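You operate a simulated robot arm through the tools that you are given. There is no shell and no other tool. Be economical: measure what you need, move in short steps, check, and stop when the job is done.

You are at the controls of a simulated two-armed robot. One attempt, no reset.

JOB
Take the cap off the jar and lay it down on the olive bench. Then put the vial on the top of the chiller away on the top of the grey bench. Then take the plate card on the brown bench and put it away on the blue bench. Then fetch the green bottle and stand it on the top of the brown bench. Then put three of the filter cans from the violet bench in the silver tray. Then put the card that says "62" from the slate bench on the top of the black mat. The order counts. Set down upright: green bottle.

Only the result counts: the job must be done as asked and must still hold three seconds after the hand-in. Knocking over, shifting, dropping, spilling or breaking anything else fails it. A push-on lid holds only when it is set on centred and level and pressed home; a screw cap is set on level and turned clockwise until tight.

ROBOT AND FRAMES
Two 7-joint arms with fingered hands on one trunk, on a base that drives. Base frame: it is fixed to the floor where the robot stands at the start and does not move with it; the origin is under the middle of the robot, x ahead of it, y to its left, z up; the surface under the hand at the start is at about z = 880. Units: mm, rad, N and s.
The left shoulder is at the start at [52, 174, 1093], the right one opposite. With the tool pointing down near the work surface each hand reaches from about 300 to 740 mm from the robot's upright axis, wherever it stands, measured 20 degrees to its own side. Places, roughly: blue bench [4200, 1500, 900]; card [-2000, -3000, 1000]; filter can [-1250, -2500, 1000]; green bottle [-1250, -2500, 1000]; jar (6x7x8 cm) [500, -100, 900]; plate card [-1500, -2250, 1000]; silver tray (26x18x4 cm) [-1300, -2800, 900]; top of the black mat (20x20 cm) [-1580, 780, 880]; top of the brown bench [-1600, 2500, 900]; top of the grey bench [1600, -3800, 800]; vial [-1750, 5250, 500]. Payload 3.8 kg a hand.
Tool frame (each hand has its own): the origin (TCP) lies between the finger pads and is the grasp point; the fingertips stand 26 mm ahead of it; z points along the fingers, y is the line along which they close. The gripper opens to 132 mm. The gripper's body begins 73 mm behind the TCP. The gripper is a hand of 3 fingers: y runs from the thumb to the fingers, the wrist lies at [0, 0, -224] in the tool frame, and closing takes about 1.5 s.
Orientation is that of the tool frame in the base frame, as [roll, pitch, yaw] about the fixed x, y, z axes, in that order (R = Rz(yaw) Ry(pitch) Rx(roll)). With the fingers straight down and closing along the base's y, the tool's x points along the base's -x, its y along +y and its z along -z.

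CONTROLS
- The arms move only by the tool arm_command. It takes "left_targets", "right_targets" or both (then of equal length, played together; a hand with none holds still); each is a list of rows, each a list of 2 entries, a list of its own where there are three numbers: the shift along the tool's x, y, z in mm, then the turn, a rotation vector about the tool's x, y, z in rad. In form: [[[dx, dy, dz], [wx, wy, wz]], ...]. A call has 1 to 12 rows; each row shifts and turns the commanded pose from where the row before left it, along the tool's axes as they then stand. "left_jaw" and "right_jaw" are, for a hand that has rows, the opening, from 0 (shut) to 1 (fully open), set as the call begins (left out, the last holds). Each row takes 0.2 s and may step no farther than 50 mm and 0.15 rad from the row before; otherwise, or with a gripper value out of range, the whole call is refused. Where a pose cannot be reached the arm comes as near as it can. A force on the tool above 40 N (or 10 N above the force at the start of the call, whichever is more), or a blocked arm, ends the call early, and 0.2 s more pass. Each finger travels about 108 mm/s and halts on what it meets, pressing with about 31 N; the grip force reading is that of the motor and also rises with nothing between the fingers. The clock runs only during rows and for 0.2 s after the last one: add rows that do not move to give the fingers time. The reply holds the time, the measured pose of the TCP, the force on the tool along the base axes, the opening and the grip force, in the units named above and with some noise, with the torque about the TCP (base axes, N m) and any sound that the robot's microphone picked up, and new pictures: "pictures" is both (left out), scene, wrist or none (wrist: the cameras of the hands that moved).
- Cameras (640 x 400 px; columns grow to the right, rows downward): "scene" is now at [178, -32.8, 1018.7]; the picture's right is [-0.36, -0.93, 0.00], its down [0.14, -0.05, -0.99] and it looks along [0.92, -0.36, 0.15] (base axes); focal length 214 px, centre (320, 200). "left" rides on the left gripper at [-62, 3, -92] in its tool frame; the picture's right is [-0.05, -1.00, 0.00], its down [0.83, -0.04, -0.56] and it looks along [0.56, -0.03, 0.83] (tool axes); focal length 230 px, centre (320, 200). "right" rides on the right gripper at [62, 3, -92] in its tool frame; the picture's right is [-0.05, 1.00, 0.00], its down [-0.83, -0.04, -0.56] and it looks along [-0.56, -0.03, 0.83] (tool axes); focal length 230 px, centre (320, 200). There is no depth. A picture from a camera that has moved, and an enlarged one, comes with that camera's place and axes in the base frame and with its lens.
- raise_lower(by): slides the trunk up (or, below 0, down) by that many mm; the arms and the scene camera ride with it, the base frame stays. It gives what a move gives, with no picture.
- drive_base(legs): drives the robot by 1 to 6 legs, each [ahead, left, turn to the left] in mm, mm and rad, along the robot's own axes; the way and the turn of a leg run together, so that a leg with both is an arc; at most 1500 mm and 3.142 rad a leg. The arms and the cameras ride along, it lands a little off, and it stops where it bumps. It gives what a move gives, and a new picture of the scene camera.
- set_fingers(finger1, finger2, thumb_bend, hand): sets how far each is bent, from 0 (flat) to 1 (curled in); at 0.3 the hand is open as for a grip, at 0.7 the pads meet at the TCP. One left out holds its place. A second passes; each finger stops where it meets its share of the squeeze, and holds until it gets a number again. A gripper value or a shape takes the hand back. It gives what a move gives, with no picture; readings hold the bend of each and the force on the fingers (four entries, about 0 where the hand has none), thumb and palm.
- set_grasp(shape, hand): the hand has 3 fingers and takes this shape, open, in about a second: jaw (thumb against the fingers, like two jaws); tri (thumb and two fingers); tip (a fingertip pinch); poke (one finger out to press); point (the index stretched); flat (the hand flat); cup (the hand cupped); fist (a fist). The gripper value then closes the fingers along that shape, each until it touches; the sizes above hold for jaw. It gives what a move gives, with no picture.
- pan_tilt(pan, tilt): turns the head with the scene camera to pan (to the left, within 1.047 rad either way) and tilt (down, from -0.506 to 1.204), counted from straight ahead of the robot. It gives what a move gives, and a new picture of the scene camera.
- enlarge(camera, box): a new picture of the part [left, top, right, bottom] of that camera's present view, enlarged. The clock stands still meanwhile.
- hand_in(): hands the job in; it is judged then, once.

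Work in short steps. Places have to be worked out from the pictures, the camera data and where the tool is seen: move nearer, look again, correct. Check each grasp and each placing, and mend what went wrong. You have 217 turns and 260 pictures in all, those below and enlarged ones among them. Open the grippers and draw the arms clear of the work before you hand the job in, unless the task says otherwise.

The tools are called as name(argument=value, ...) on one line, values as JSON. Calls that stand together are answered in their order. arm_command: Moves the arms, as the interface text tells. Its arguments: {"type":"object","properties":{"left_targets":{"type":"array"},"left_jaw":{"type":"number"},"right_targets":{"type":"array"},"right_jaw":{"type":"number"},"pictures":{"type":"string","enum":["both","scene","wrist","none"]}},"required":[]} The other tools are called the same way: raise_lower (by) slides the trunk up or down; set_grasp (shape, hand) gives the hand a shape; set_fingers (finger1, finger2, thumb_bend, hand) moves the fingers one by one; drive_base (legs) drives the base; pan_tilt (pan, tilt) turns the head that bears the scene camera; enlarge (camera, box) takes an enlarged picture of a part of a camera's view; hand_in () hands the job in.

At the start:

```text
time: 0.0
left_tool_pos: [497.4, 100.8, 1108.8]
left_orientation: [3.141, 0.001, -3.141]
left_ft_force: [-0.5, -1.0, 0.7]
left_wrist_torque: [-0.01, -0.01, 0.0]
left_width: 132.0
left_grip_force: 0.0
left_shape: jaw
left_bend: [0.3, 0.3, 0.3]
left_finger forces: [0.0, 0.1, 0.0, 0.0, 0.1, 0.1]
right_tool_pos: [357.2, -258.3, 1224.0]
right_orientation: [3.142, -0.001, -3.141]
right_ft_force: [-0.3, -0.3, -0.7]
right_wrist_torque: [-0.02, -0.02, 0.0]
right_width: 132.2
right_grip_force: 0.1
right_shape: jaw
right_bend: [0.3, 0.3, 0.3]
right_finger forces: [0.0, 0.1, 0.0, 0.0, 0.0, 0.0]
trunk travel left (down, up): [-400.0, 82.0]
robot x, y, heading: [0.6, 1.5, -0.001]
head pan, tilt: [-0.368, -0.15]
```

scene: 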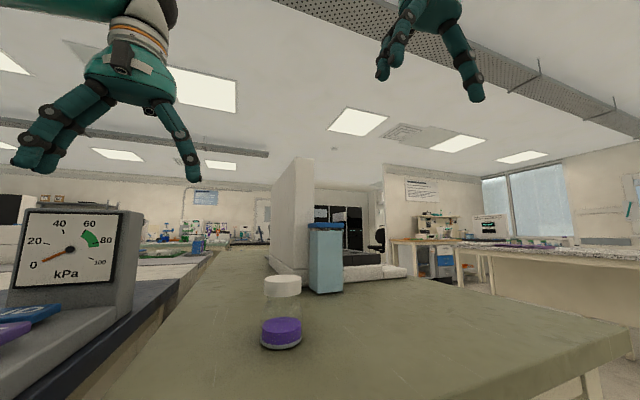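
right: 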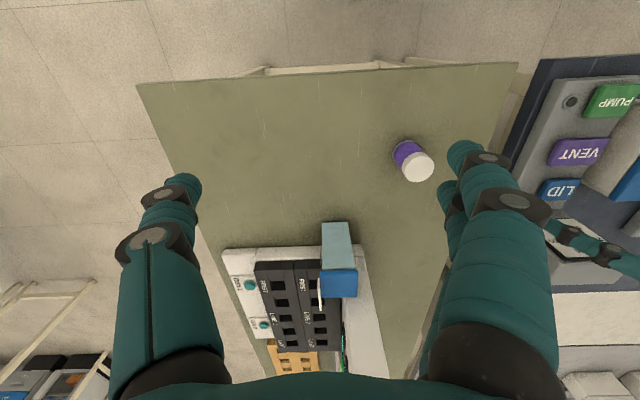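
left: 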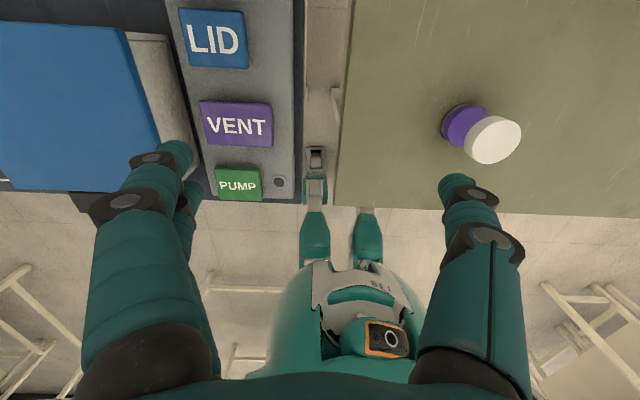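

I judge the jar cap to be near [479, -92, 960] from both wrist views. I'll enlarge it to see what kind of cap it is.

enlarge(camera="scene", box=[220, 250, 360, 370])

enlarge(camera="left", box=[420, 80, 560, 180])

```text
3.33 times, centred on (290, 310) of scene
camera zoom: at [178.0, -32.8, 1018.7], right [-0.36, -0.93, 0.0], down [0.14, -0.05, -0.99], along [0.92, -0.36, 0.15], focal length 715 px, centre (420, -167)
```

zoom: 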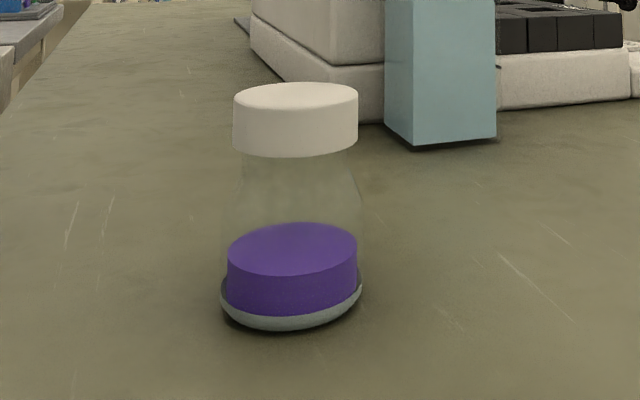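

```text
4.00 times, centred on (490, 130) of left
camera zoom: at [559.9, 103.9, 1201.6], right [0.05, -1.0, 0.0], down [-0.83, -0.04, 0.55], along [-0.55, -0.03, -0.83], focal length 920 px, centre (-360, 480)
```

zoom: 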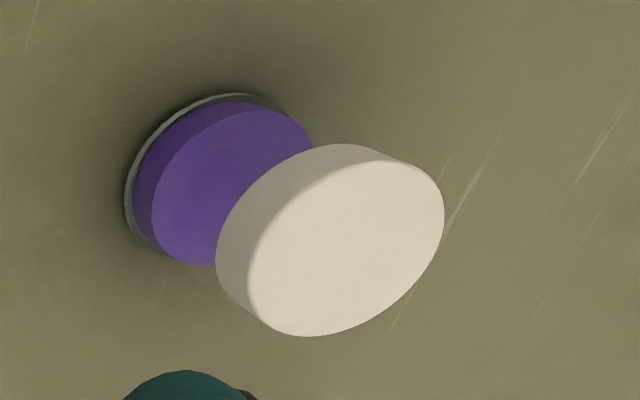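

The cap is about 52 mm across with its top at z≈956, on a 60 mm jar at [480,-95], and it may be a screw cap. I'll hold the jar body with the left hand from the left, tilted, and turn the cap with the right hand. First I bring both hands into the area and yaw the left one.

arm_command(left_targets=[[[32.3, -20.3, 0], [0, 0, 0]], [[32.3, -20.3, 0], [0, 0, 0]], [[32.3, -20.3, 0], [0, 0, 0]], [[0, 0, 0], [0, 0, 0.1496]], [[0, 0, 0], [0, 0, 0.1496]], [[0, 0, 0], [0, 0, 0.1496]], [[0, 0, 0], [0, 0, 0.1496]], [[0, 0, 0], [0, 0, 0.1496]], [[0, 0, 0], [0, 0, 0.1496]], [[0, 0, 0], [0, 0, 0.1496]]], right_targets=[[[-30, 14, 28], [0, 0, 0]], [[-31, 14, 28], [0, 0, 0]], [[-31, 15, 29], [0, 0, 0]], [[-31, 15, 29], [0, 0, 0]], [[0, 0, 0], [0, 0, 0]], [[0, 0, 0], [0, 0, 0]], [[0, 0, 0], [0, 0, 0]], [[0, 0, 0], [0, 0, 0]], [[0, 0, 0], [0, 0, 0]], [[0, 0, 0], [0, 0, 0]]], pictures="none")

arm_command(left_targets=[[[0, 0, 0], [0, -0.1418, 0]], [[0, 0, 0], [0, -0.1418, 0]], [[0, 0, 0], [0, -0.1418, 0]], [[0, 0, 0], [0, -0.1418, 0]], [[0, 0, 0], [0, -0.1418, 0]], [[0, 0, 0], [0, -0.1418, 0]], [[0, 0, 0], [0, -0.1418, 0]], [[0, 0, 0], [0, -0.1418, 0]], [[0, 0, 0], [0, 0, 0]]], pictures="both")

```text
time: 2.2
left_tool_pos: [399.1, 40.0, 1109.0]
left_orientation: [3.141, 0.003, 2.091]
left_ft_force: [-0.2, -0.3, 0.4]
left_wrist_torque: [0.0, -0.02, -0.02]
left_width: 132.1
left_grip_force: 0.1
left_shape: jaw
left_bend: [0.3, 0.3, 0.3]
left_finger forces: [0.1, 0.0, 0.1, 0.0, 0.0, 0.0]
right_tool_pos: [475.8, -207.1, 1108.1]
right_orientation: [3.141, 0.002, 3.139]
right_ft_force: [-0.3, -0.2, -0.2]
right_wrist_torque: [0.01, 0.03, -0.01]
right_width: 131.9
right_grip_force: 0.1
right_shape: jaw
right_bend: [0.3, 0.3, 0.3]
right_finger forces: [0.0, 0.0, 0.0, 0.0, 0.0, 0.0]
right hand out of reach, approached as far as the arm can: row 4
trunk travel left (down, up): [-400.0, 82.0]
robot x, y, heading: [-0.2, 2.0, -0.001]
head pan, tilt: [-0.368, -0.15]
```

```text
time: 4.2
left_tool_pos: [397.0, 48.8, 1119.4]
left_orientation: [3.031, 1.123, 2.006]
left_ft_force: [-0.4, 0.2, 0.2]
left_wrist_torque: [-0.03, 0.0, -0.03]
left_width: 132.1
left_grip_force: 0.2
left_shape: jaw
left_bend: [0.3, 0.3, 0.3]
left_finger forces: [0.0, 0.1, 0.1, 0.0, 0.0, 0.0]
left hand out of reach, approached as far as the arm can: row 8
right_tool_pos: [473.2, -199.1, 1116.3]
right_orientation: [-3.138, 0.01, -3.141]
right_ft_force: [0.3, -0.5, -0.2]
right_wrist_torque: [0.05, 0.04, -0.02]
right_width: 132.0
right_grip_force: 0.0
right_shape: jaw
right_bend: [0.3, 0.3, 0.3]
right_finger forces: [0.1, 0.0, 0.0, 0.0, 0.1, 0.0]
trunk travel left (down, up): [-400.0, 82.0]
robot x, y, heading: [0.8, -1.0, 0.003]
head pan, tilt: [-0.368, -0.15]
camera scene: at [174.2, -26.6, 1021.4], right [-0.36, -0.93, 0.0], down [0.14, -0.06, -0.99], along [0.92, -0.35, 0.15], focal length 214 px, centre (320, 200)
camera left: at [368.7, 97.2, 1215.1], right [-0.85, -0.53, 0.0], down [-0.45, 0.73, -0.51], along [0.27, -0.43, -0.86], focal length 230 px, centre (320, 200)
```

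scene: 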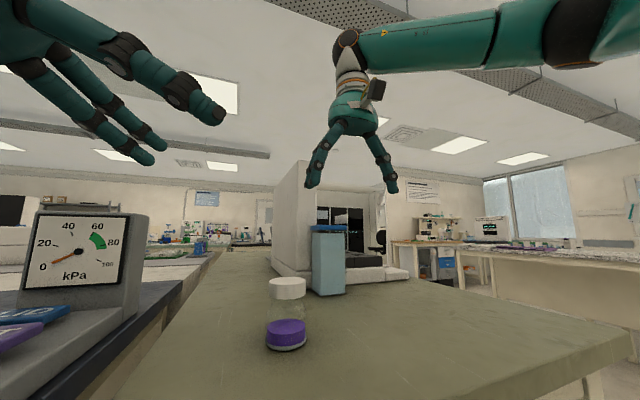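
left: 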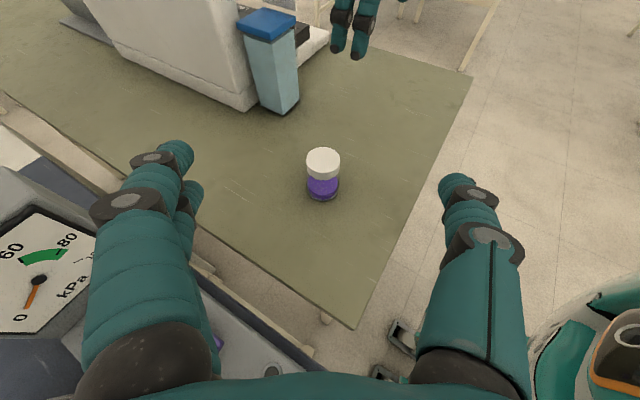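

Both hands are near the planned poses and the jar stands as I judged. I move the left hand down to the pre-grasp point along the tilt direction, then look.

arm_command(left_targets=[[[29, 0.6, 24.4], [0, 0, 0]], [[29, 0.6, 24.4], [0, 0, 0]], [[29, 0.6, 24.4], [0, 0, 0]], [[29, 0.6, 24.4], [0, 0, 0]], [[0, 0, 0], [0, 0, 0]]], pictures="both")

```text
time: 4.6
left_tool_pos: [447.9, 117.1, 1085.7]
left_orientation: [2.701, 0.961, 1.954]
left_ft_force: [0.7, -0.7, -0.8]
left_wrist_torque: [-0.05, 0.04, 0.0]
left_width: 132.0
left_grip_force: 0.1
left_shape: jaw
left_bend: [0.3, 0.3, 0.3]
left_finger forces: [0.0, 0.0, 0.0, 0.0, 0.0, 0.0]
left hand out of reach, approached as far as the arm can: row 1
right_tool_pos: [477.2, -205.0, 1103.3]
right_orientation: [3.14, -0.004, -3.138]
right_ft_force: [0.4, -1.3, -0.5]
right_wrist_torque: [0.0, 0.08, 0.02]
right_width: 132.0
right_grip_force: 0.0
right_shape: jaw
right_bend: [0.3, 0.3, 0.3]
right_finger forces: [0.1, 0.0, 0.0, 0.0, 0.0, 0.1]
trunk travel left (down, up): [-400.0, 82.0]
robot x, y, heading: [3.8, 1.4, -0.0]
head pan, tilt: [-0.368, -0.15]
stopped in row 1 (left hand): the arm was blocked; the commanded pose is now the measured one
camera scene: at [176.2, -32.1, 1015.4], right [-0.35, -0.94, 0.0], down [0.14, -0.05, -0.99], along [0.92, -0.35, 0.15], focal length 214 px, centre (320, 200)
camera left: at [402.8, 135.8, 1184.0], right [-0.7, -0.69, -0.2], down [-0.58, 0.71, -0.4], along [0.42, -0.16, -0.89], focal length 230 px, centre (320, 200)
```

scene: 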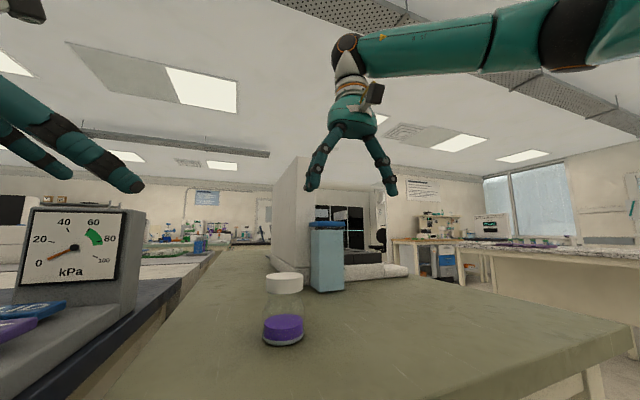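
left: 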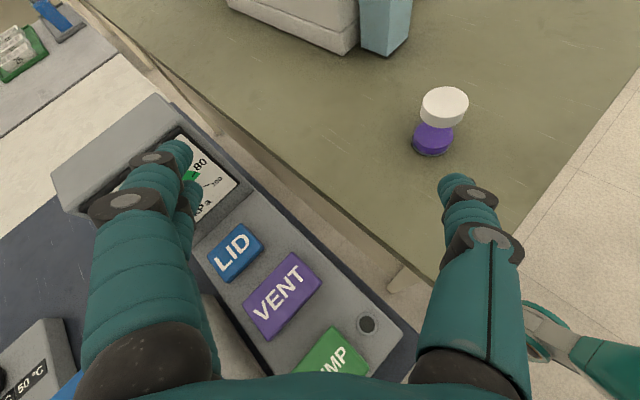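

The left arm hit a joint limit this close to the body, so I back the base 130 mm to give both arms room.

drive_base(legs=[[-130, 0, 0]])

```text
time: 5.9
left_tool_pos: [318.1, 118.4, 1092.5]
left_orientation: [2.689, 0.967, 1.938]
left_ft_force: [-0.5, 0.5, 1.0]
left_wrist_torque: [0.0, -0.02, 0.01]
left_width: 132.0
left_grip_force: 0.0
left_shape: jaw
left_bend: [0.3, 0.3, 0.3]
left_finger forces: [0.1, 0.1, 0.1, 0.0, 0.0, 0.1]
right_tool_pos: [347.9, -204.0, 1110.7]
right_orientation: [-3.14, 0.001, -3.138]
right_ft_force: [0.0, -0.6, -0.1]
right_wrist_torque: [-0.01, -0.05, -0.04]
right_width: 131.9
right_grip_force: 0.1
right_shape: jaw
right_bend: [0.3, 0.3, 0.3]
right_finger forces: [0.0, 0.1, 0.1, 0.1, 0.2, 0.0]
trunk travel left (down, up): [-400.0, 82.0]
robot x, y, heading: [-129.3, 1.4, 0.007]
head pan, tilt: [-0.368, -0.15]
camera scene: at [47.8, -30.9, 1018.8], right [-0.36, -0.93, 0.0], down [0.14, -0.05, -0.99], along [0.92, -0.35, 0.15], focal length 214 px, centre (320, 200)
```

scene: 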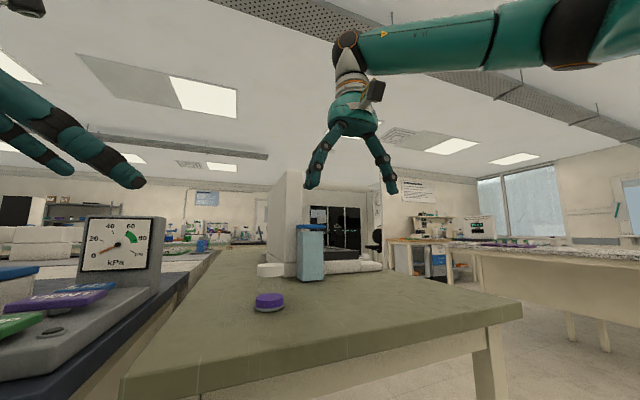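

Room is clear now. I bring the left hand down toward the pre-grasp point and square up its orientation.

arm_command(left_targets=[[[5.3, -6.4, 38.9], [0, 0, 0]], [[5.3, -6.4, 38.9], [0, 0, 0]], [[5.3, -6.4, 38.9], [0, 0, 0]], [[5.3, -6.4, 38.9], [0.105, -0.049, -0.038]], [[5.3, -6.4, 38.9], [0.105, -0.049, -0.038]], [[0, 0, 0], [0.105, -0.049, -0.038]], [[0, 0, 0], [0, 0, 0]]], pictures="wrist")

```text
time: 7.5
left_tool_pos: [417.9, 4.3, 961.7]
left_orientation: [-3.139, 1.136, 2.098]
left_ft_force: [0.6, 0.1, -0.6]
left_wrist_torque: [0.02, 0.0, 0.02]
left_width: 131.9
left_grip_force: 0.1
left_shape: jaw
left_bend: [0.3, 0.3, 0.3]
left_finger forces: [0.0, 0.0, 0.1, 0.0, 0.1, 0.0]
right_tool_pos: [347.8, -204.6, 1109.7]
right_orientation: [-3.141, 0.003, -3.14]
right_ft_force: [-0.1, 0.8, 0.2]
right_wrist_torque: [-0.02, 0.01, -0.04]
right_width: 131.7
right_grip_force: 0.0
right_shape: jaw
right_bend: [0.3, 0.3, 0.3]
right_finger forces: [0.1, 0.0, 0.0, 0.0, 0.1, 0.0]
trunk travel left (down, up): [-400.0, 82.0]
robot x, y, heading: [-130.3, 2.4, 0.002]
head pan, tilt: [-0.368, -0.15]
camera left: at [394.0, 54.6, 1058.4], right [-0.85, -0.52, 0.05], down [-0.46, 0.72, -0.52], along [0.23, -0.47, -0.85], focal length 230 px, centre (320, 200)
```

left: 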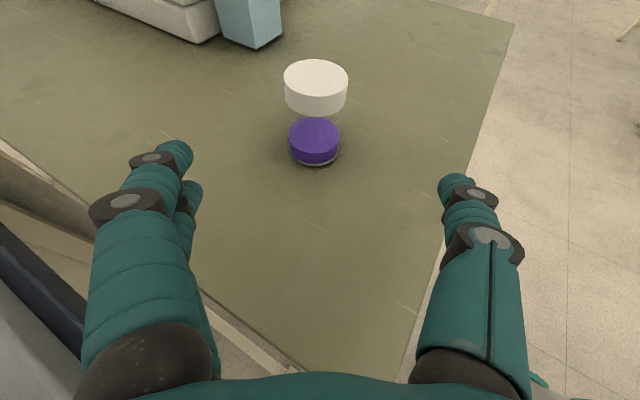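

Jar base confirmed at [478,-94]. I advance 129 mm along the fingers so they straddle the jar body.

arm_command(left_targets=[[[0, 1, 32], [0, 0, 0]], [[0, 1, 32], [0, 0, 0]], [[0, 1, 32], [0, 0, 0]], [[0, 1, 32], [0, 0, 0]], [[0, 0, 0], [0, 0, 0]]], pictures="both")

```text
time: 8.7
left_tool_pos: [479.3, -96.7, 911.5]
left_orientation: [-3.14, 1.137, 2.095]
left_ft_force: [1.5, -0.4, -0.3]
left_wrist_torque: [0.0, -0.02, -0.03]
left_width: 131.6
left_grip_force: 0.1
left_shape: jaw
left_bend: [0.3, 0.3, 0.3]
left_finger forces: [0.0, 0.0, 0.1, 0.0, 0.0, 0.0]
right_tool_pos: [347.4, -204.0, 1109.8]
right_orientation: [-3.142, 0.002, -3.141]
right_ft_force: [0.6, -0.2, -0.6]
right_wrist_torque: [0.01, 0.02, 0.02]
right_width: 131.9
right_grip_force: 0.0
right_shape: jaw
right_bend: [0.3, 0.3, 0.3]
right_finger forces: [0.0, 0.1, 0.0, 0.1, 0.0, 0.1]
trunk travel left (down, up): [-400.0, 82.0]
robot x, y, heading: [-128.7, 1.0, 0.0]
head pan, tilt: [-0.368, -0.15]
camera scene: at [48.0, -30.6, 1018.8], right [-0.36, -0.93, 0.0], down [0.14, -0.05, -0.99], along [0.92, -0.35, 0.15], focal length 214 px, centre (320, 200)
camera left: at [454.9, -45.4, 1004.8], right [-0.85, -0.52, 0.05], down [-0.46, 0.72, -0.52], along [0.24, -0.47, -0.85], focal length 230 px, centre (320, 200)
```

scene: 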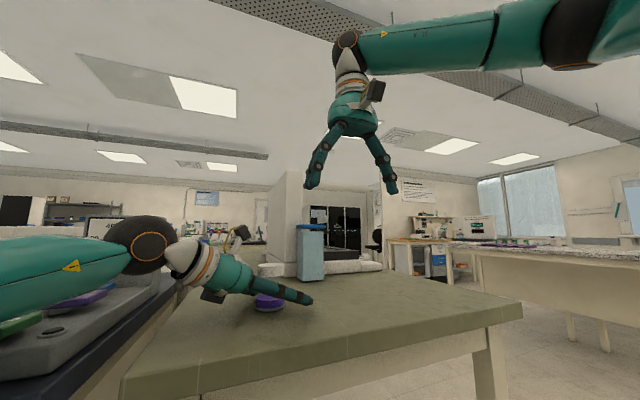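
left: 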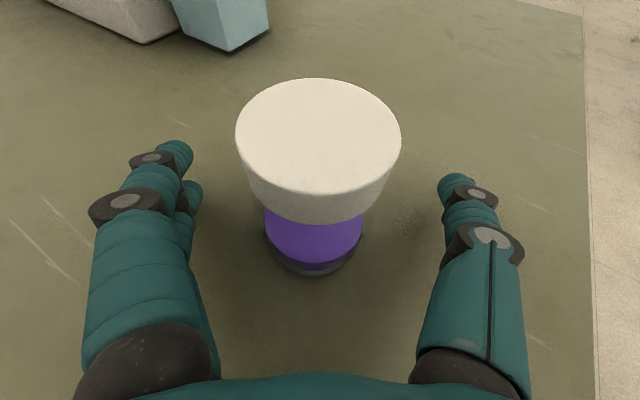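

The jar sits between the fingers, centred. I close the left hand on the jar body.

arm_command(left_targets=[[[0, 0, 0], [0, 0, 0]], [[0, 0, 0], [0, 0, 0]], [[0, 0, 0], [0, 0, 0]], [[0, 0, 0], [0, 0, 0]], [[0, 0, 0], [0, 0, 0]], [[0, 0, 0], [0, 0, 0]]], left_jaw=0.3, pictures="both")

```text
time: 10.1
left_tool_pos: [479.5, -96.2, 910.2]
left_orientation: [-3.139, 1.138, 2.096]
left_ft_force: [0.6, 0.1, -0.9]
left_wrist_torque: [-0.01, 0.0, -0.01]
left_width: 4.2
left_grip_force: 31.5
left_shape: jaw
left_bend: [0.72, 0.74, 0.75]
left_finger forces: [2.5, 12.8, 0.0, 0.0, 13.6, 0.0]
right_tool_pos: [348.0, -203.5, 1110.0]
right_orientation: [-3.141, 0.002, -3.141]
right_ft_force: [0.3, 0.6, 0.0]
right_wrist_torque: [-0.01, -0.01, 0.02]
right_width: 132.1
right_grip_force: 0.1
right_shape: jaw
right_bend: [0.3, 0.3, 0.3]
right_finger forces: [0.0, 0.0, 0.1, 0.0, 0.0, 0.0]
trunk travel left (down, up): [-400.0, 82.0]
robot x, y, heading: [-131.0, -1.8, -0.002]
head pan, tilt: [-0.368, -0.15]
camera scene: at [48.2, -30.9, 1018.7], right [-0.36, -0.93, 0.0], down [0.14, -0.05, -0.99], along [0.92, -0.35, 0.15], focal length 214 px, centre (320, 200)
camera left: at [454.9, -45.5, 1004.9], right [-0.85, -0.52, 0.05], down [-0.46, 0.72, -0.52], along [0.24, -0.47, -0.85], focal length 230 px, centre (320, 200)
```

scene: 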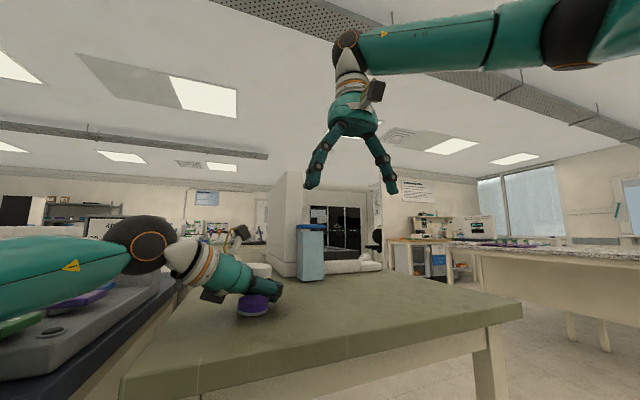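
left: 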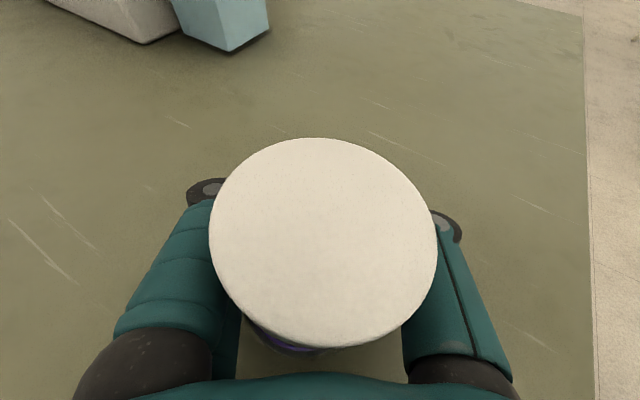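

Closing drew the jar in toward the palm, upright, to about [462,-63], where the left camera blocks the cap from above. I'll release, back off, and re-grip with the hand level (camera then sits behind the cap) so that the same wrap settles at a usable place.

arm_command(left_targets=[[[0, 0, 0], [0, 0, 0]], [[0, 0, 0], [0, 0, 0]], [[0, 0, 0], [0, 0, 0]], [[0, 0, 0], [0, 0, 0]], [[0, 0, 0], [0, 0, 0]], [[0, 0, 0], [0, 0, 0]]], left_jaw=1.0, pictures="none")

arm_command(left_targets=[[[0, 0, -35], [0, 0, 0]], [[0, 0, -35], [0, 0, 0]], [[0, 0, -35], [0, 0, 0]], [[0, 0, -35], [0, 0, 0]], [[0, 0, 0], [0, 0, 0]]], pictures="wrist")

```text
time: 11.5
left_tool_pos: [479.3, -96.6, 909.4]
left_orientation: [-3.14, 1.135, 2.097]
left_ft_force: [-0.3, 0.9, -0.6]
left_wrist_torque: [0.0, 0.0, 0.01]
left_width: 132.1
left_grip_force: 0.1
left_shape: jaw
left_bend: [0.3, 0.3, 0.3]
left_finger forces: [0.0, 0.0, 0.0, 0.1, 0.0, 0.0]
right_tool_pos: [347.7, -204.8, 1109.8]
right_orientation: [-3.141, 0.001, -3.139]
right_ft_force: [-0.8, -0.4, -0.2]
right_wrist_torque: [0.01, -0.01, 0.0]
right_width: 132.0
right_grip_force: 0.1
right_shape: jaw
right_bend: [0.3, 0.3, 0.3]
right_finger forces: [0.0, 0.0, 0.1, 0.0, 0.1, 0.1]
trunk travel left (down, up): [-400.0, 82.0]
robot x, y, heading: [-129.7, -0.6, 0.003]
head pan, tilt: [-0.368, -0.15]
```

```text
time: 12.7
left_tool_pos: [415.1, 13.7, 968.5]
left_orientation: [-3.138, 1.137, 2.098]
left_ft_force: [-0.2, 0.2, -0.1]
left_wrist_torque: [0.01, 0.0, 0.0]
left_width: 131.9
left_grip_force: 0.0
left_shape: jaw
left_bend: [0.3, 0.3, 0.3]
left_finger forces: [0.0, 0.0, 0.0, 0.0, 0.1, 0.1]
right_tool_pos: [348.1, -203.8, 1109.1]
right_orientation: [-3.141, 0.002, -3.141]
right_ft_force: [-0.4, 0.1, -0.3]
right_wrist_torque: [-0.02, 0.02, 0.02]
right_width: 131.8
right_grip_force: 0.0
right_shape: jaw
right_bend: [0.3, 0.3, 0.3]
right_finger forces: [0.1, 0.1, 0.1, 0.0, 0.0, 0.1]
trunk travel left (down, up): [-400.0, 82.0]
robot x, y, heading: [-131.3, 3.6, 0.001]
head pan, tilt: [-0.368, -0.15]
camera left: at [391.4, 64.8, 1063.4], right [-0.85, -0.52, 0.05], down [-0.46, 0.72, -0.52], along [0.23, -0.47, -0.85], focal length 230 px, centre (320, 200)
```

left: 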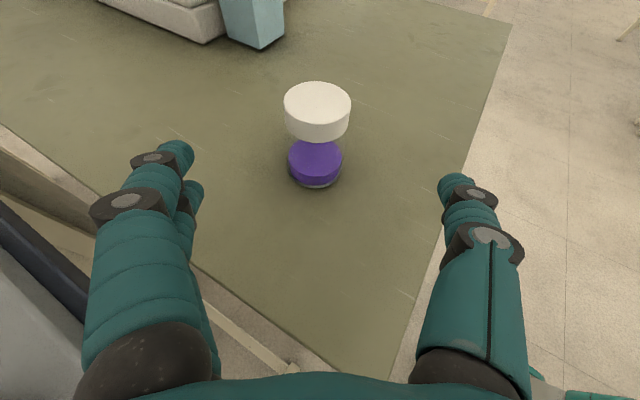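

The jar stands upright at [463,-64]. I level the left hand and yaw it to point along (0.77,-0.64), then look.

arm_command(left_targets=[[[0, 0, 0], [0, -0.1455, 0]], [[0, 0, 0], [0, -0.1455, 0]], [[0, 0, 0], [0, -0.1455, 0]], [[0, 0, 0], [-0.1163, 0, 0]], [[0, 0, 0], [-0.1163, 0, 0]], [[0, 0, 0], [-0.1163, 0, 0]], [[0, 0, 0], [0, 0, 0]]], pictures="both")

```text
time: 14.3
left_tool_pos: [416.8, 14.7, 967.3]
left_orientation: [-0.931, 1.568, -1.625]
left_ft_force: [0.4, 0.2, -0.4]
left_wrist_torque: [0.02, -0.03, 0.02]
left_width: 131.7
left_grip_force: 0.1
left_shape: jaw
left_bend: [0.3, 0.3, 0.3]
left_finger forces: [0.0, 0.0, 0.0, 0.1, 0.0, 0.0]
right_tool_pos: [349.5, -203.8, 1109.4]
right_orientation: [3.14, 0.002, -3.14]
right_ft_force: [0.4, 0.4, 0.3]
right_wrist_torque: [-0.03, 0.0, -0.01]
right_width: 131.9
right_grip_force: 0.1
right_shape: jaw
right_bend: [0.3, 0.3, 0.3]
right_finger forces: [0.0, 0.0, 0.0, 0.1, 0.0, 0.1]
trunk travel left (down, up): [-400.0, 82.0]
robot x, y, heading: [-129.0, 3.9, 0.002]
head pan, tilt: [-0.368, -0.15]
camera scene: at [48.4, -30.6, 1018.7], right [-0.36, -0.93, 0.0], down [0.14, -0.05, -0.99], along [0.92, -0.35, 0.15], focal length 214 px, centre (320, 200)
camera left: at [349.7, 75.8, 1029.8], right [-0.64, -0.77, 0.05], down [-0.45, 0.32, -0.83], along [0.62, -0.56, -0.55], focal length 230 px, centre (320, 200)
```

scene: 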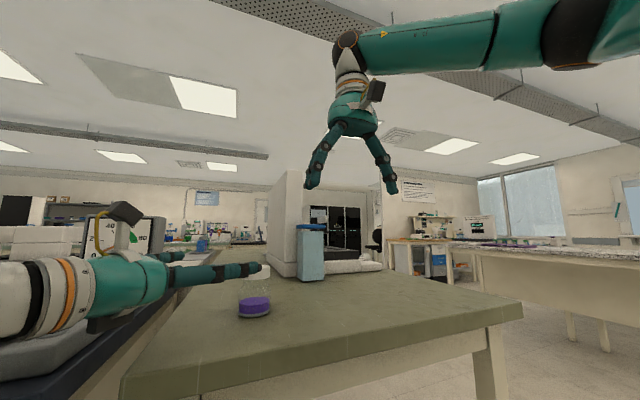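
left: 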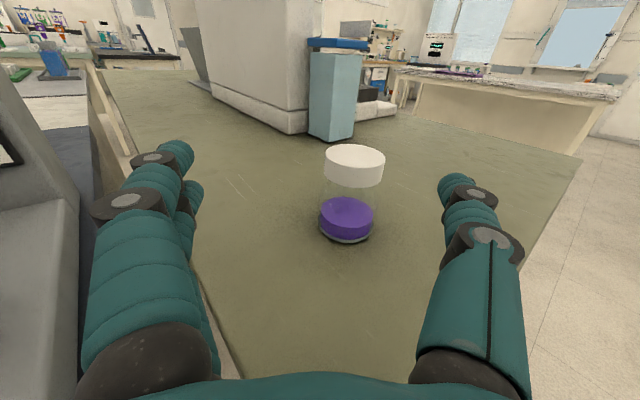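

Hand is level without trouble. Something protrudes below the wrist; I enlarge to judge the clearance over the bench.

enlarge(camera="scene", box=[0, 180, 300, 368])

```text
2.13 times, centred on (150, 274) of scene
camera zoom: at [48.4, -30.6, 1018.7], right [-0.36, -0.93, 0.0], down [0.14, -0.05, -0.99], along [0.92, -0.35, 0.15], focal length 456 px, centre (682, 43)
```

zoom: 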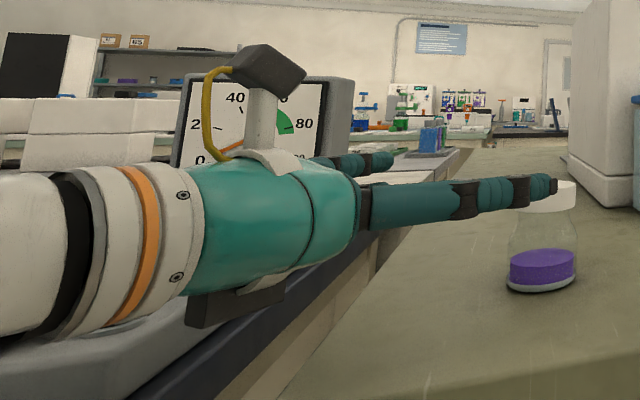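

A bump under the palm reaches about 43 mm below the hand's axis, so I'll use a slight 7° downward tilt with the TCP at z≈915. Moving to the new pre-grasp.

arm_command(left_targets=[[[0, 0, 0], [0, 0.122, 0]], [[18.5, -15.5, 0], [0, 0, 0]], [[18.5, -15.5, 0], [0, 0, 0]], [[0, 0, 0], [0, 0, 0]]], pictures="both")

```text
time: 15.3
left_tool_pos: [394.5, -6.4, 933.8]
left_orientation: [-3.127, 1.45, 2.456]
left_ft_force: [-0.6, 0.0, -0.3]
left_wrist_torque: [0.0, 0.02, 0.01]
left_width: 131.8
left_grip_force: 0.2
left_shape: jaw
left_bend: [0.3, 0.3, 0.3]
left_finger forces: [0.1, 0.0, 0.0, 0.0, 0.0, 0.0]
right_tool_pos: [348.0, -203.8, 1110.8]
right_orientation: [-3.142, 0.003, -3.14]
right_ft_force: [0.4, 0.9, -0.5]
right_wrist_torque: [0.02, -0.02, -0.03]
right_width: 131.8
right_grip_force: 0.0
right_shape: jaw
right_bend: [0.3, 0.3, 0.3]
right_finger forces: [0.1, 0.0, 0.0, 0.0, 0.0, 0.1]
trunk travel left (down, up): [-400.0, 82.0]
robot x, y, heading: [-130.6, 4.7, 0.006]
head pan, tilt: [-0.368, -0.15]
camera scene: at [48.3, -30.8, 1018.7], right [-0.36, -0.93, 0.0], down [0.14, -0.05, -0.99], along [0.92, -0.35, 0.15], focal length 214 px, centre (320, 200)
camera left: at [332.3, 49.4, 1005.2], right [-0.64, -0.77, 0.05], down [-0.53, 0.38, -0.76], along [0.56, -0.51, -0.65], focal length 230 px, centre (320, 200)
```

scene: 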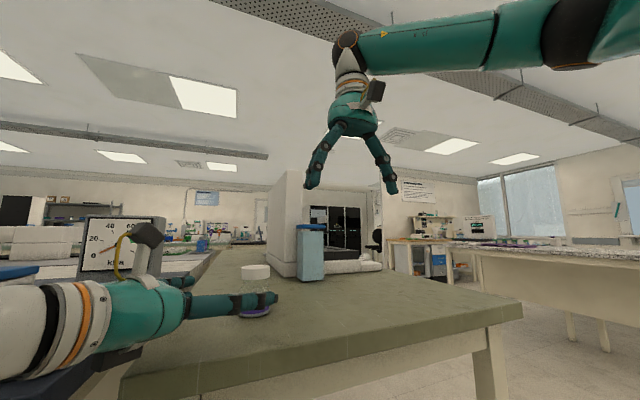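
left: 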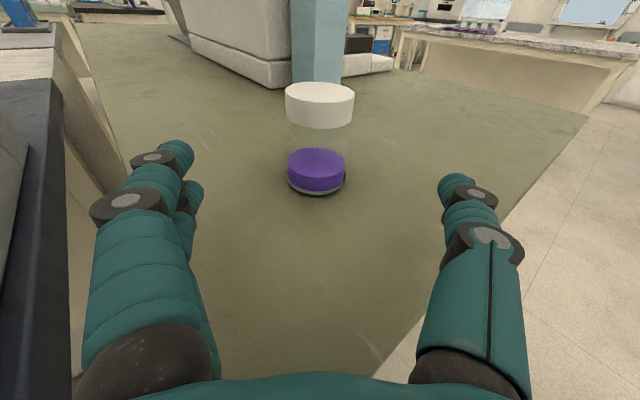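

Aligned with the jar. Advancing so the jar sits about 33 mm behind the TCP.

arm_command(left_targets=[[[1, 0, 40], [0, 0, 0]], [[1, 0, 40], [0, 0, 0]], [[1, 0, 40], [0, 0, 0]], [[0, 0, 0], [0, 0, 0]]], pictures="both")

```text
time: 16.3
left_tool_pos: [484.8, -83.7, 914.1]
left_orientation: [-3.129, 1.452, 2.457]
left_ft_force: [0.5, -0.2, 1.2]
left_wrist_torque: [-0.02, 0.01, -0.02]
left_width: 132.0
left_grip_force: 0.0
left_shape: jaw
left_bend: [0.3, 0.3, 0.3]
left_finger forces: [0.1, 0.0, 0.0, 0.0, 0.0, 0.0]
right_tool_pos: [348.4, -204.2, 1109.7]
right_orientation: [-3.142, 0.002, -3.141]
right_ft_force: [-0.8, 0.1, 0.1]
right_wrist_torque: [-0.02, 0.01, -0.01]
right_width: 131.8
right_grip_force: 0.0
right_shape: jaw
right_bend: [0.3, 0.3, 0.3]
right_finger forces: [0.0, 0.1, 0.0, 0.0, 0.0, 0.0]
trunk travel left (down, up): [-400.0, 82.0]
robot x, y, heading: [-130.6, 3.9, 0.001]
head pan, tilt: [-0.368, -0.15]
camera scene: at [47.9, -30.6, 1018.8], right [-0.36, -0.93, 0.0], down [0.14, -0.05, -0.99], along [0.92, -0.35, 0.15], focal length 214 px, centre (320, 200)
camera left: at [423.8, -27.2, 988.5], right [-0.64, -0.77, 0.05], down [-0.53, 0.38, -0.76], along [0.56, -0.51, -0.65], focal length 230 px, centre (320, 200)
```

scene: 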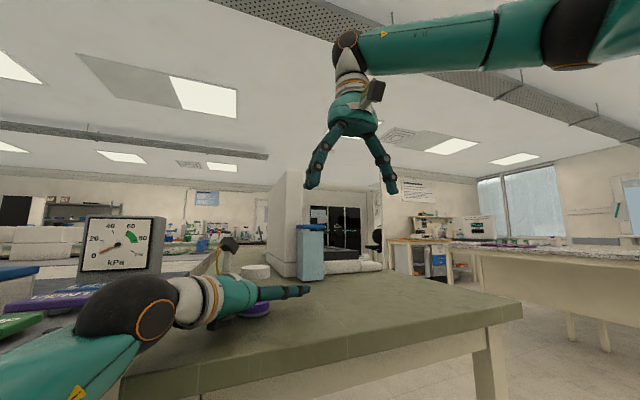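
left: 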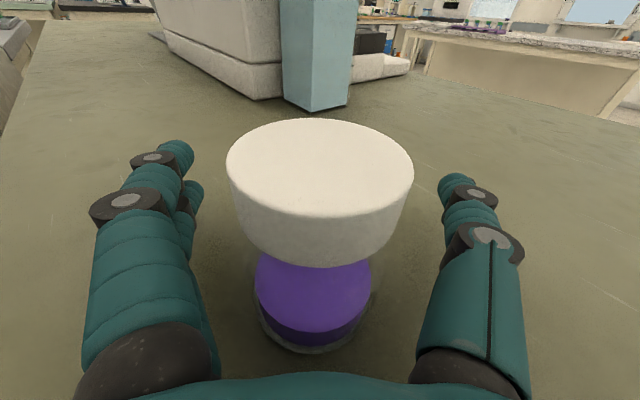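

Well placed. I close the left hand on the jar again.

arm_command(left_targets=[[[0, 0, 0], [0, 0, 0]], [[0, 0, 0], [0, 0, 0]], [[0, 0, 0], [0, 0, 0]], [[0, 0, 0], [0, 0, 0]], [[0, 0, 0], [0, 0, 0]], [[0, 0, 0], [0, 0, 0]], [[0, 0, 0], [0, 0, 0]]], left_jaw=0.0, pictures="both")

```text
time: 17.9
left_tool_pos: [484.8, -83.8, 918.4]
left_orientation: [-3.131, 1.454, 2.452]
left_ft_force: [2.6, -1.0, 8.1]
left_wrist_torque: [-0.06, 0.23, 0.04]
left_width: 0.0
left_grip_force: 31.1
left_shape: jaw
left_bend: [0.65, 0.74, 0.73]
left_finger forces: [0.7, 9.7, 0.0, 0.0, 11.7, 0.0]
right_tool_pos: [347.3, -204.7, 1110.5]
right_orientation: [-3.141, 0.002, -3.14]
right_ft_force: [0.6, -0.8, 0.1]
right_wrist_torque: [0.04, -0.03, -0.01]
right_width: 131.9
right_grip_force: 0.0
right_shape: jaw
right_bend: [0.3, 0.3, 0.3]
right_finger forces: [0.0, 0.0, 0.0, 0.1, 0.1, 0.0]
trunk travel left (down, up): [-400.0, 82.0]
robot x, y, heading: [-131.2, 4.5, 0.004]
head pan, tilt: [-0.368, -0.15]
camera scene: at [48.0, -30.9, 1018.8], right [-0.36, -0.93, 0.0], down [0.14, -0.05, -0.99], along [0.92, -0.35, 0.15], focal length 214 px, centre (320, 200)
camera left: at [423.4, -27.3, 989.6], right [-0.64, -0.77, 0.05], down [-0.53, 0.38, -0.76], along [0.56, -0.51, -0.65], focal length 230 px, centre (320, 200)
```

scene: 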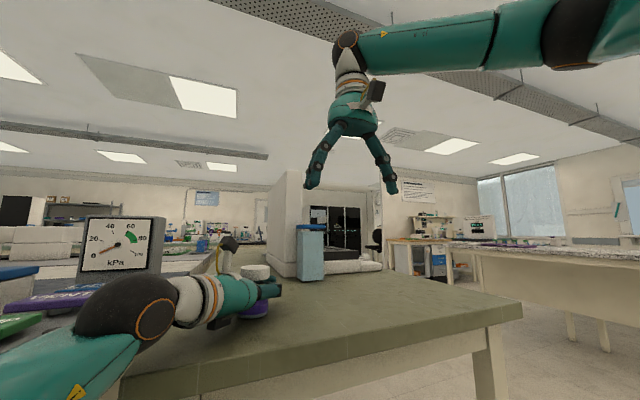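
left: 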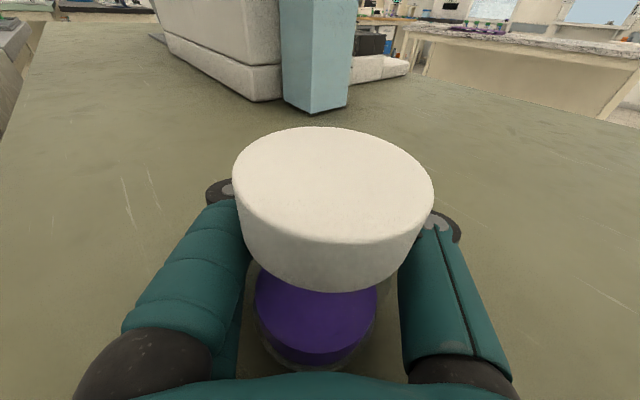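

Jar is held; cap centre is about [456,-62], top z≈956. I yaw the right hand by -75° and bring it above the cap.

arm_command(right_targets=[[[0, 0, 0], [0, 0, 0.1454]], [[0, 0, 0], [0, 0, 0.1454]], [[0, 0, 0], [0, 0, 0.1454]], [[0, 0, 0], [0, 0, 0.1454]], [[0, 0, 0], [0, 0, 0.1454]], [[0, 0, 0], [0, 0, 0.1454]], [[0, 0, 0], [0, 0, 0.1454]], [[0, 0, 0], [0, 0, 0.1454]], [[0, 0, 0], [0, 0, 0.1454]], [[0, 0, 0], [0, 0, 0]]], pictures="none")

arm_command(right_targets=[[[27, 35, 0], [0, 0, 0]], [[27, 35, 0], [0, 0, 0]], [[27, 35, 15], [0, 0, 0]], [[28, 36, 20], [0, 0, 0]], [[0, 0, 15], [0, 0, 0]], [[0, 0, 0], [0, 0, 0]]], pictures="both")

```text
time: 20.1
left_tool_pos: [484.8, -83.2, 917.3]
left_orientation: [-3.128, 1.453, 2.457]
left_ft_force: [0.9, 0.0, 10.1]
left_wrist_torque: [-0.05, 0.31, -0.01]
left_width: 0.0
left_grip_force: 30.9
left_shape: jaw
left_bend: [0.65, 0.74, 0.73]
left_finger forces: [1.1, 9.2, 0.0, 0.0, 11.7, 0.0]
right_tool_pos: [347.0, -384.7, 1109.8]
right_orientation: [3.139, -0.009, 1.842]
right_ft_force: [0.1, 0.3, 0.1]
right_wrist_torque: [0.01, 0.0, -0.01]
right_width: 132.0
right_grip_force: 0.1
right_shape: jaw
right_bend: [0.3, 0.3, 0.3]
right_finger forces: [0.1, 0.0, 0.0, 0.0, 0.0, 0.0]
right hand out of reach, approached as far as the arm can: row 5, 6, 7, 8, 9
trunk travel left (down, up): [-400.0, 82.0]
robot x, y, heading: [-133.8, 3.5, 0.004]
head pan, tilt: [-0.368, -0.15]
```

```text
time: 21.5
left_tool_pos: [483.7, -83.9, 916.9]
left_orientation: [-3.128, 1.452, 2.457]
left_ft_force: [1.2, 0.8, 9.0]
left_wrist_torque: [-0.04, 0.29, 0.0]
left_width: 0.0
left_grip_force: 31.2
left_shape: jaw
left_bend: [0.65, 0.74, 0.73]
left_finger forces: [1.0, 8.9, 0.0, 0.0, 11.2, 0.0]
right_tool_pos: [426.2, -390.5, 1062.7]
right_orientation: [3.138, -0.001, 1.838]
right_ft_force: [-0.9, 0.3, 0.6]
right_wrist_torque: [0.01, -0.03, 0.02]
right_width: 131.6
right_grip_force: 0.0
right_shape: jaw
right_bend: [0.3, 0.3, 0.3]
right_finger forces: [0.0, 0.1, 0.0, 0.1, 0.1, 0.1]
right hand out of reach, approached as far as the arm can: row 1, 2, 3, 4
trunk travel left (down, up): [-400.0, 82.0]
robot x, y, heading: [-128.2, 3.8, -0.002]
head pan, tilt: [-0.368, -0.15]
camera scene: at [47.7, -30.8, 1018.8], right [-0.36, -0.93, 0.0], down [0.14, -0.05, -0.99], along [0.92, -0.35, 0.15], focal length 214 px, centre (320, 200)
camera right: at [412.6, -332.2, 1156.2], right [0.98, 0.21, 0.0], down [0.18, -0.81, 0.55], along [0.12, -0.54, -0.83], focal length 230 px, centre (320, 200)
```

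scene: 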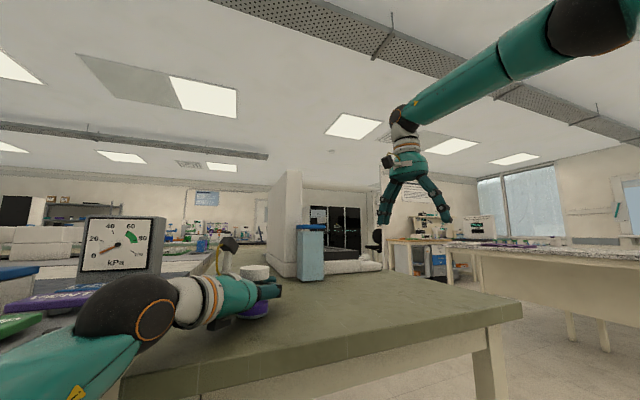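
right: 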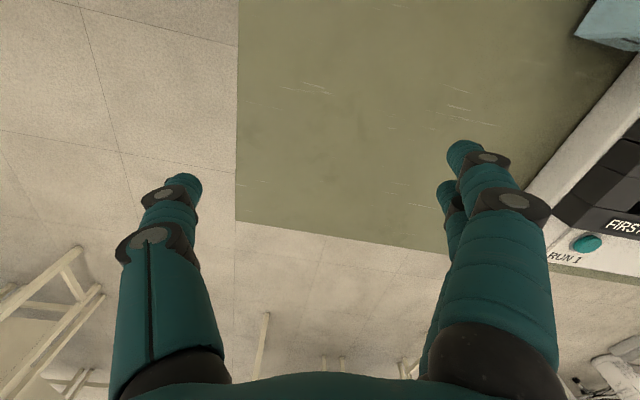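

Negative yaw is limited for the right arm here. I raise the right hand and probe the positive yaw side instead.

arm_command(right_targets=[[[0, 0, -40], [0, 0, 0]], [[0, 0, -30], [0, 0, -0.15]], [[0, 0, 0], [0, 0, -0.15]], [[0, 0, 0], [0, 0, -0.15]], [[0, 0, 0], [0, 0, -0.15]], [[0, 0, 0], [0, 0, -0.15]], [[0, 0, 0], [0, 0, -0.15]], [[0, 0, 0], [0, 0, -0.15]], [[0, 0, 0], [0, 0, -0.15]], [[0, 0, 0], [0, 0, -0.15]], [[0, 0, 0], [0, 0, -0.15]], [[0, 0, 0], [0, 0, -0.15]]], pictures="none")

arm_command(right_targets=[[[0, 0, 0], [0, 0, -0.15]], [[0, 0, 0], [0, 0, -0.15]], [[0, 0, 0], [0, 0, -0.15]], [[0, 0, 0], [0, 0, -0.15]], [[0, 0, 0], [0, 0, -0.15]], [[0, 0, 0], [0, 0, -0.15]], [[0, 0, 0], [0, 0, -0.15]], [[0, 0, 0], [0, 0, -0.15]], [[0, 0, 0], [0, 0, -0.15]], [[0, 0, 0], [0, 0, -0.15]], [[0, 0, 0], [0, 0, -0.15]], [[0, 0, 0], [0, 0, -0.15]]], pictures="scene")

```text
time: 24.1
left_tool_pos: [483.1, -81.4, 915.5]
left_orientation: [-3.126, 1.449, 2.458]
left_ft_force: [0.0, -0.7, 0.6]
left_wrist_torque: [-0.03, 0.03, 0.03]
left_width: 0.2
left_grip_force: 31.5
left_shape: jaw
left_bend: [0.65, 0.74, 0.73]
left_finger forces: [0.6, 6.2, 0.0, 0.0, 6.6, 0.1]
right_tool_pos: [426.2, -393.8, 1132.3]
right_orientation: [-3.14, 0.002, -2.798]
right_ft_force: [0.8, 0.6, 0.0]
right_wrist_torque: [0.0, 0.0, -0.03]
right_width: 131.9
right_grip_force: 0.2
right_shape: jaw
right_bend: [0.3, 0.3, 0.3]
right_finger forces: [0.0, 0.0, 0.0, 0.0, 0.0, 0.0]
right hand out of reach, approached as far as the arm can: row 12
trunk travel left (down, up): [-400.0, 82.0]
robot x, y, heading: [-128.3, 0.6, 0.004]
head pan, tilt: [-0.368, -0.15]
```

```text
time: 26.7
left_tool_pos: [485.2, -83.1, 914.7]
left_orientation: [-3.128, 1.45, 2.459]
left_ft_force: [0.1, -0.6, 1.9]
left_wrist_torque: [-0.02, 0.07, 0.02]
left_width: 0.1
left_grip_force: 31.3
left_shape: jaw
left_bend: [0.65, 0.74, 0.73]
left_finger forces: [0.6, 5.7, 0.0, 0.0, 5.9, 0.0]
right_tool_pos: [424.5, -392.5, 1133.1]
right_orientation: [-3.14, 0.001, -0.996]
right_ft_force: [0.2, -0.4, -0.2]
right_wrist_torque: [-0.03, 0.0, -0.02]
right_width: 132.2
right_grip_force: 0.1
right_shape: jaw
right_bend: [0.3, 0.3, 0.3]
right_finger forces: [0.0, 0.0, 0.0, 0.0, 0.0, 0.0]
trunk travel left (down, up): [-400.0, 82.0]
robot x, y, heading: [-132.0, 1.2, 0.0]
head pan, tilt: [-0.368, -0.15]
camera scene: at [48.2, -30.9, 1018.7], right [-0.36, -0.93, 0.0], down [0.14, -0.05, -0.99], along [0.92, -0.35, 0.15], focal length 214 px, centre (320, 200)
```

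scene: 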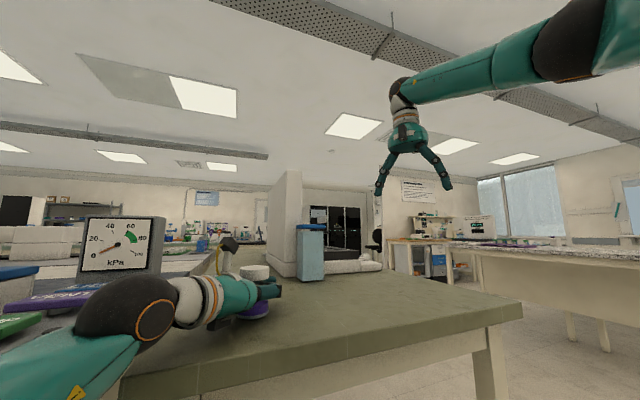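

Positive yaw works: the hand is now at α≈+123°, with its camera opposite the left one. I move it above the cap at a safe height.

arm_command(right_targets=[[[-32.6, -25.8, 4], [0, 0, 0]], [[-32.6, -25.8, 4], [0, 0, 0]], [[-32.6, -25.8, 4], [0, 0, 0]], [[-32.6, -25.8, 4], [0, 0, 0]], [[-32.6, -25.8, 4], [0, 0, 0]], [[-32.6, -25.8, 4], [0, 0, 0]], [[-32.6, -25.8, 4], [0, 0, 0]], [[-32.6, -25.8, 4], [0, 0, 0]], [[0, 0, 0], [0, 0, 0]]], pictures="both")

```text
time: 28.7
left_tool_pos: [483.5, -83.0, 916.1]
left_orientation: [-3.129, 1.45, 2.456]
left_ft_force: [-0.6, -0.8, 0.3]
left_wrist_torque: [-0.03, 0.02, 0.01]
left_width: 0.0
left_grip_force: 31.2
left_shape: jaw
left_bend: [0.65, 0.74, 0.73]
left_finger forces: [0.1, 0.3, 0.1, 0.0, 1.0, 0.0]
right_tool_pos: [371.5, -231.2, 1109.8]
right_orientation: [-3.14, 0.001, -1.002]
right_ft_force: [0.0, 0.1, -0.5]
right_wrist_torque: [0.03, 0.0, 0.02]
right_width: 131.9
right_grip_force: 0.1
right_shape: jaw
right_bend: [0.3, 0.3, 0.3]
right_finger forces: [0.0, 0.0, 0.0, 0.1, 0.0, 0.0]
right hand out of reach, approached as far as the arm can: row 1, 2, 3, 4, 5, 6, 7, 8
trunk travel left (down, up): [-400.0, 82.0]
robot x, y, heading: [-130.2, 0.4, 0.001]
head pan, tilt: [-0.368, -0.15]
camera scene: at [48.1, -31.0, 1018.7], right [-0.36, -0.93, 0.0], down [0.14, -0.05, -0.99], along [0.92, -0.35, 0.15], focal length 214 px, centre (320, 200)
camera right: at [401.4, -285.4, 1203.3], right [-0.87, -0.49, 0.0], down [-0.41, 0.72, 0.56], along [-0.27, 0.48, -0.83], focal length 230 px, centre (320, 200)
```

scene: 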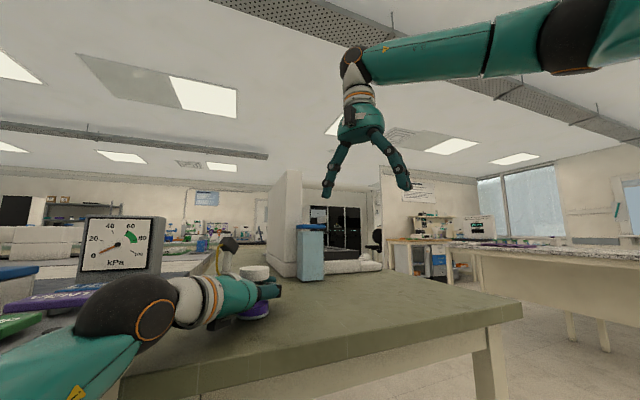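
right: 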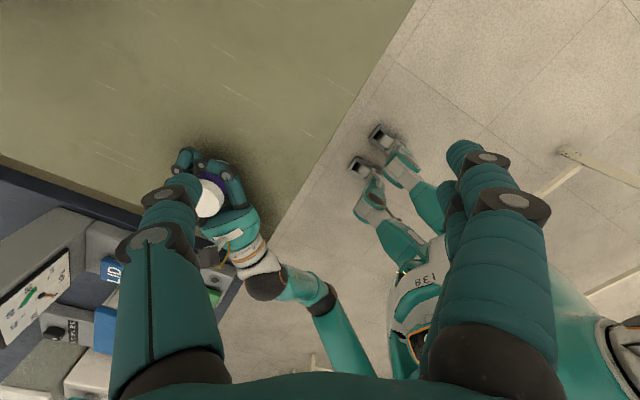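

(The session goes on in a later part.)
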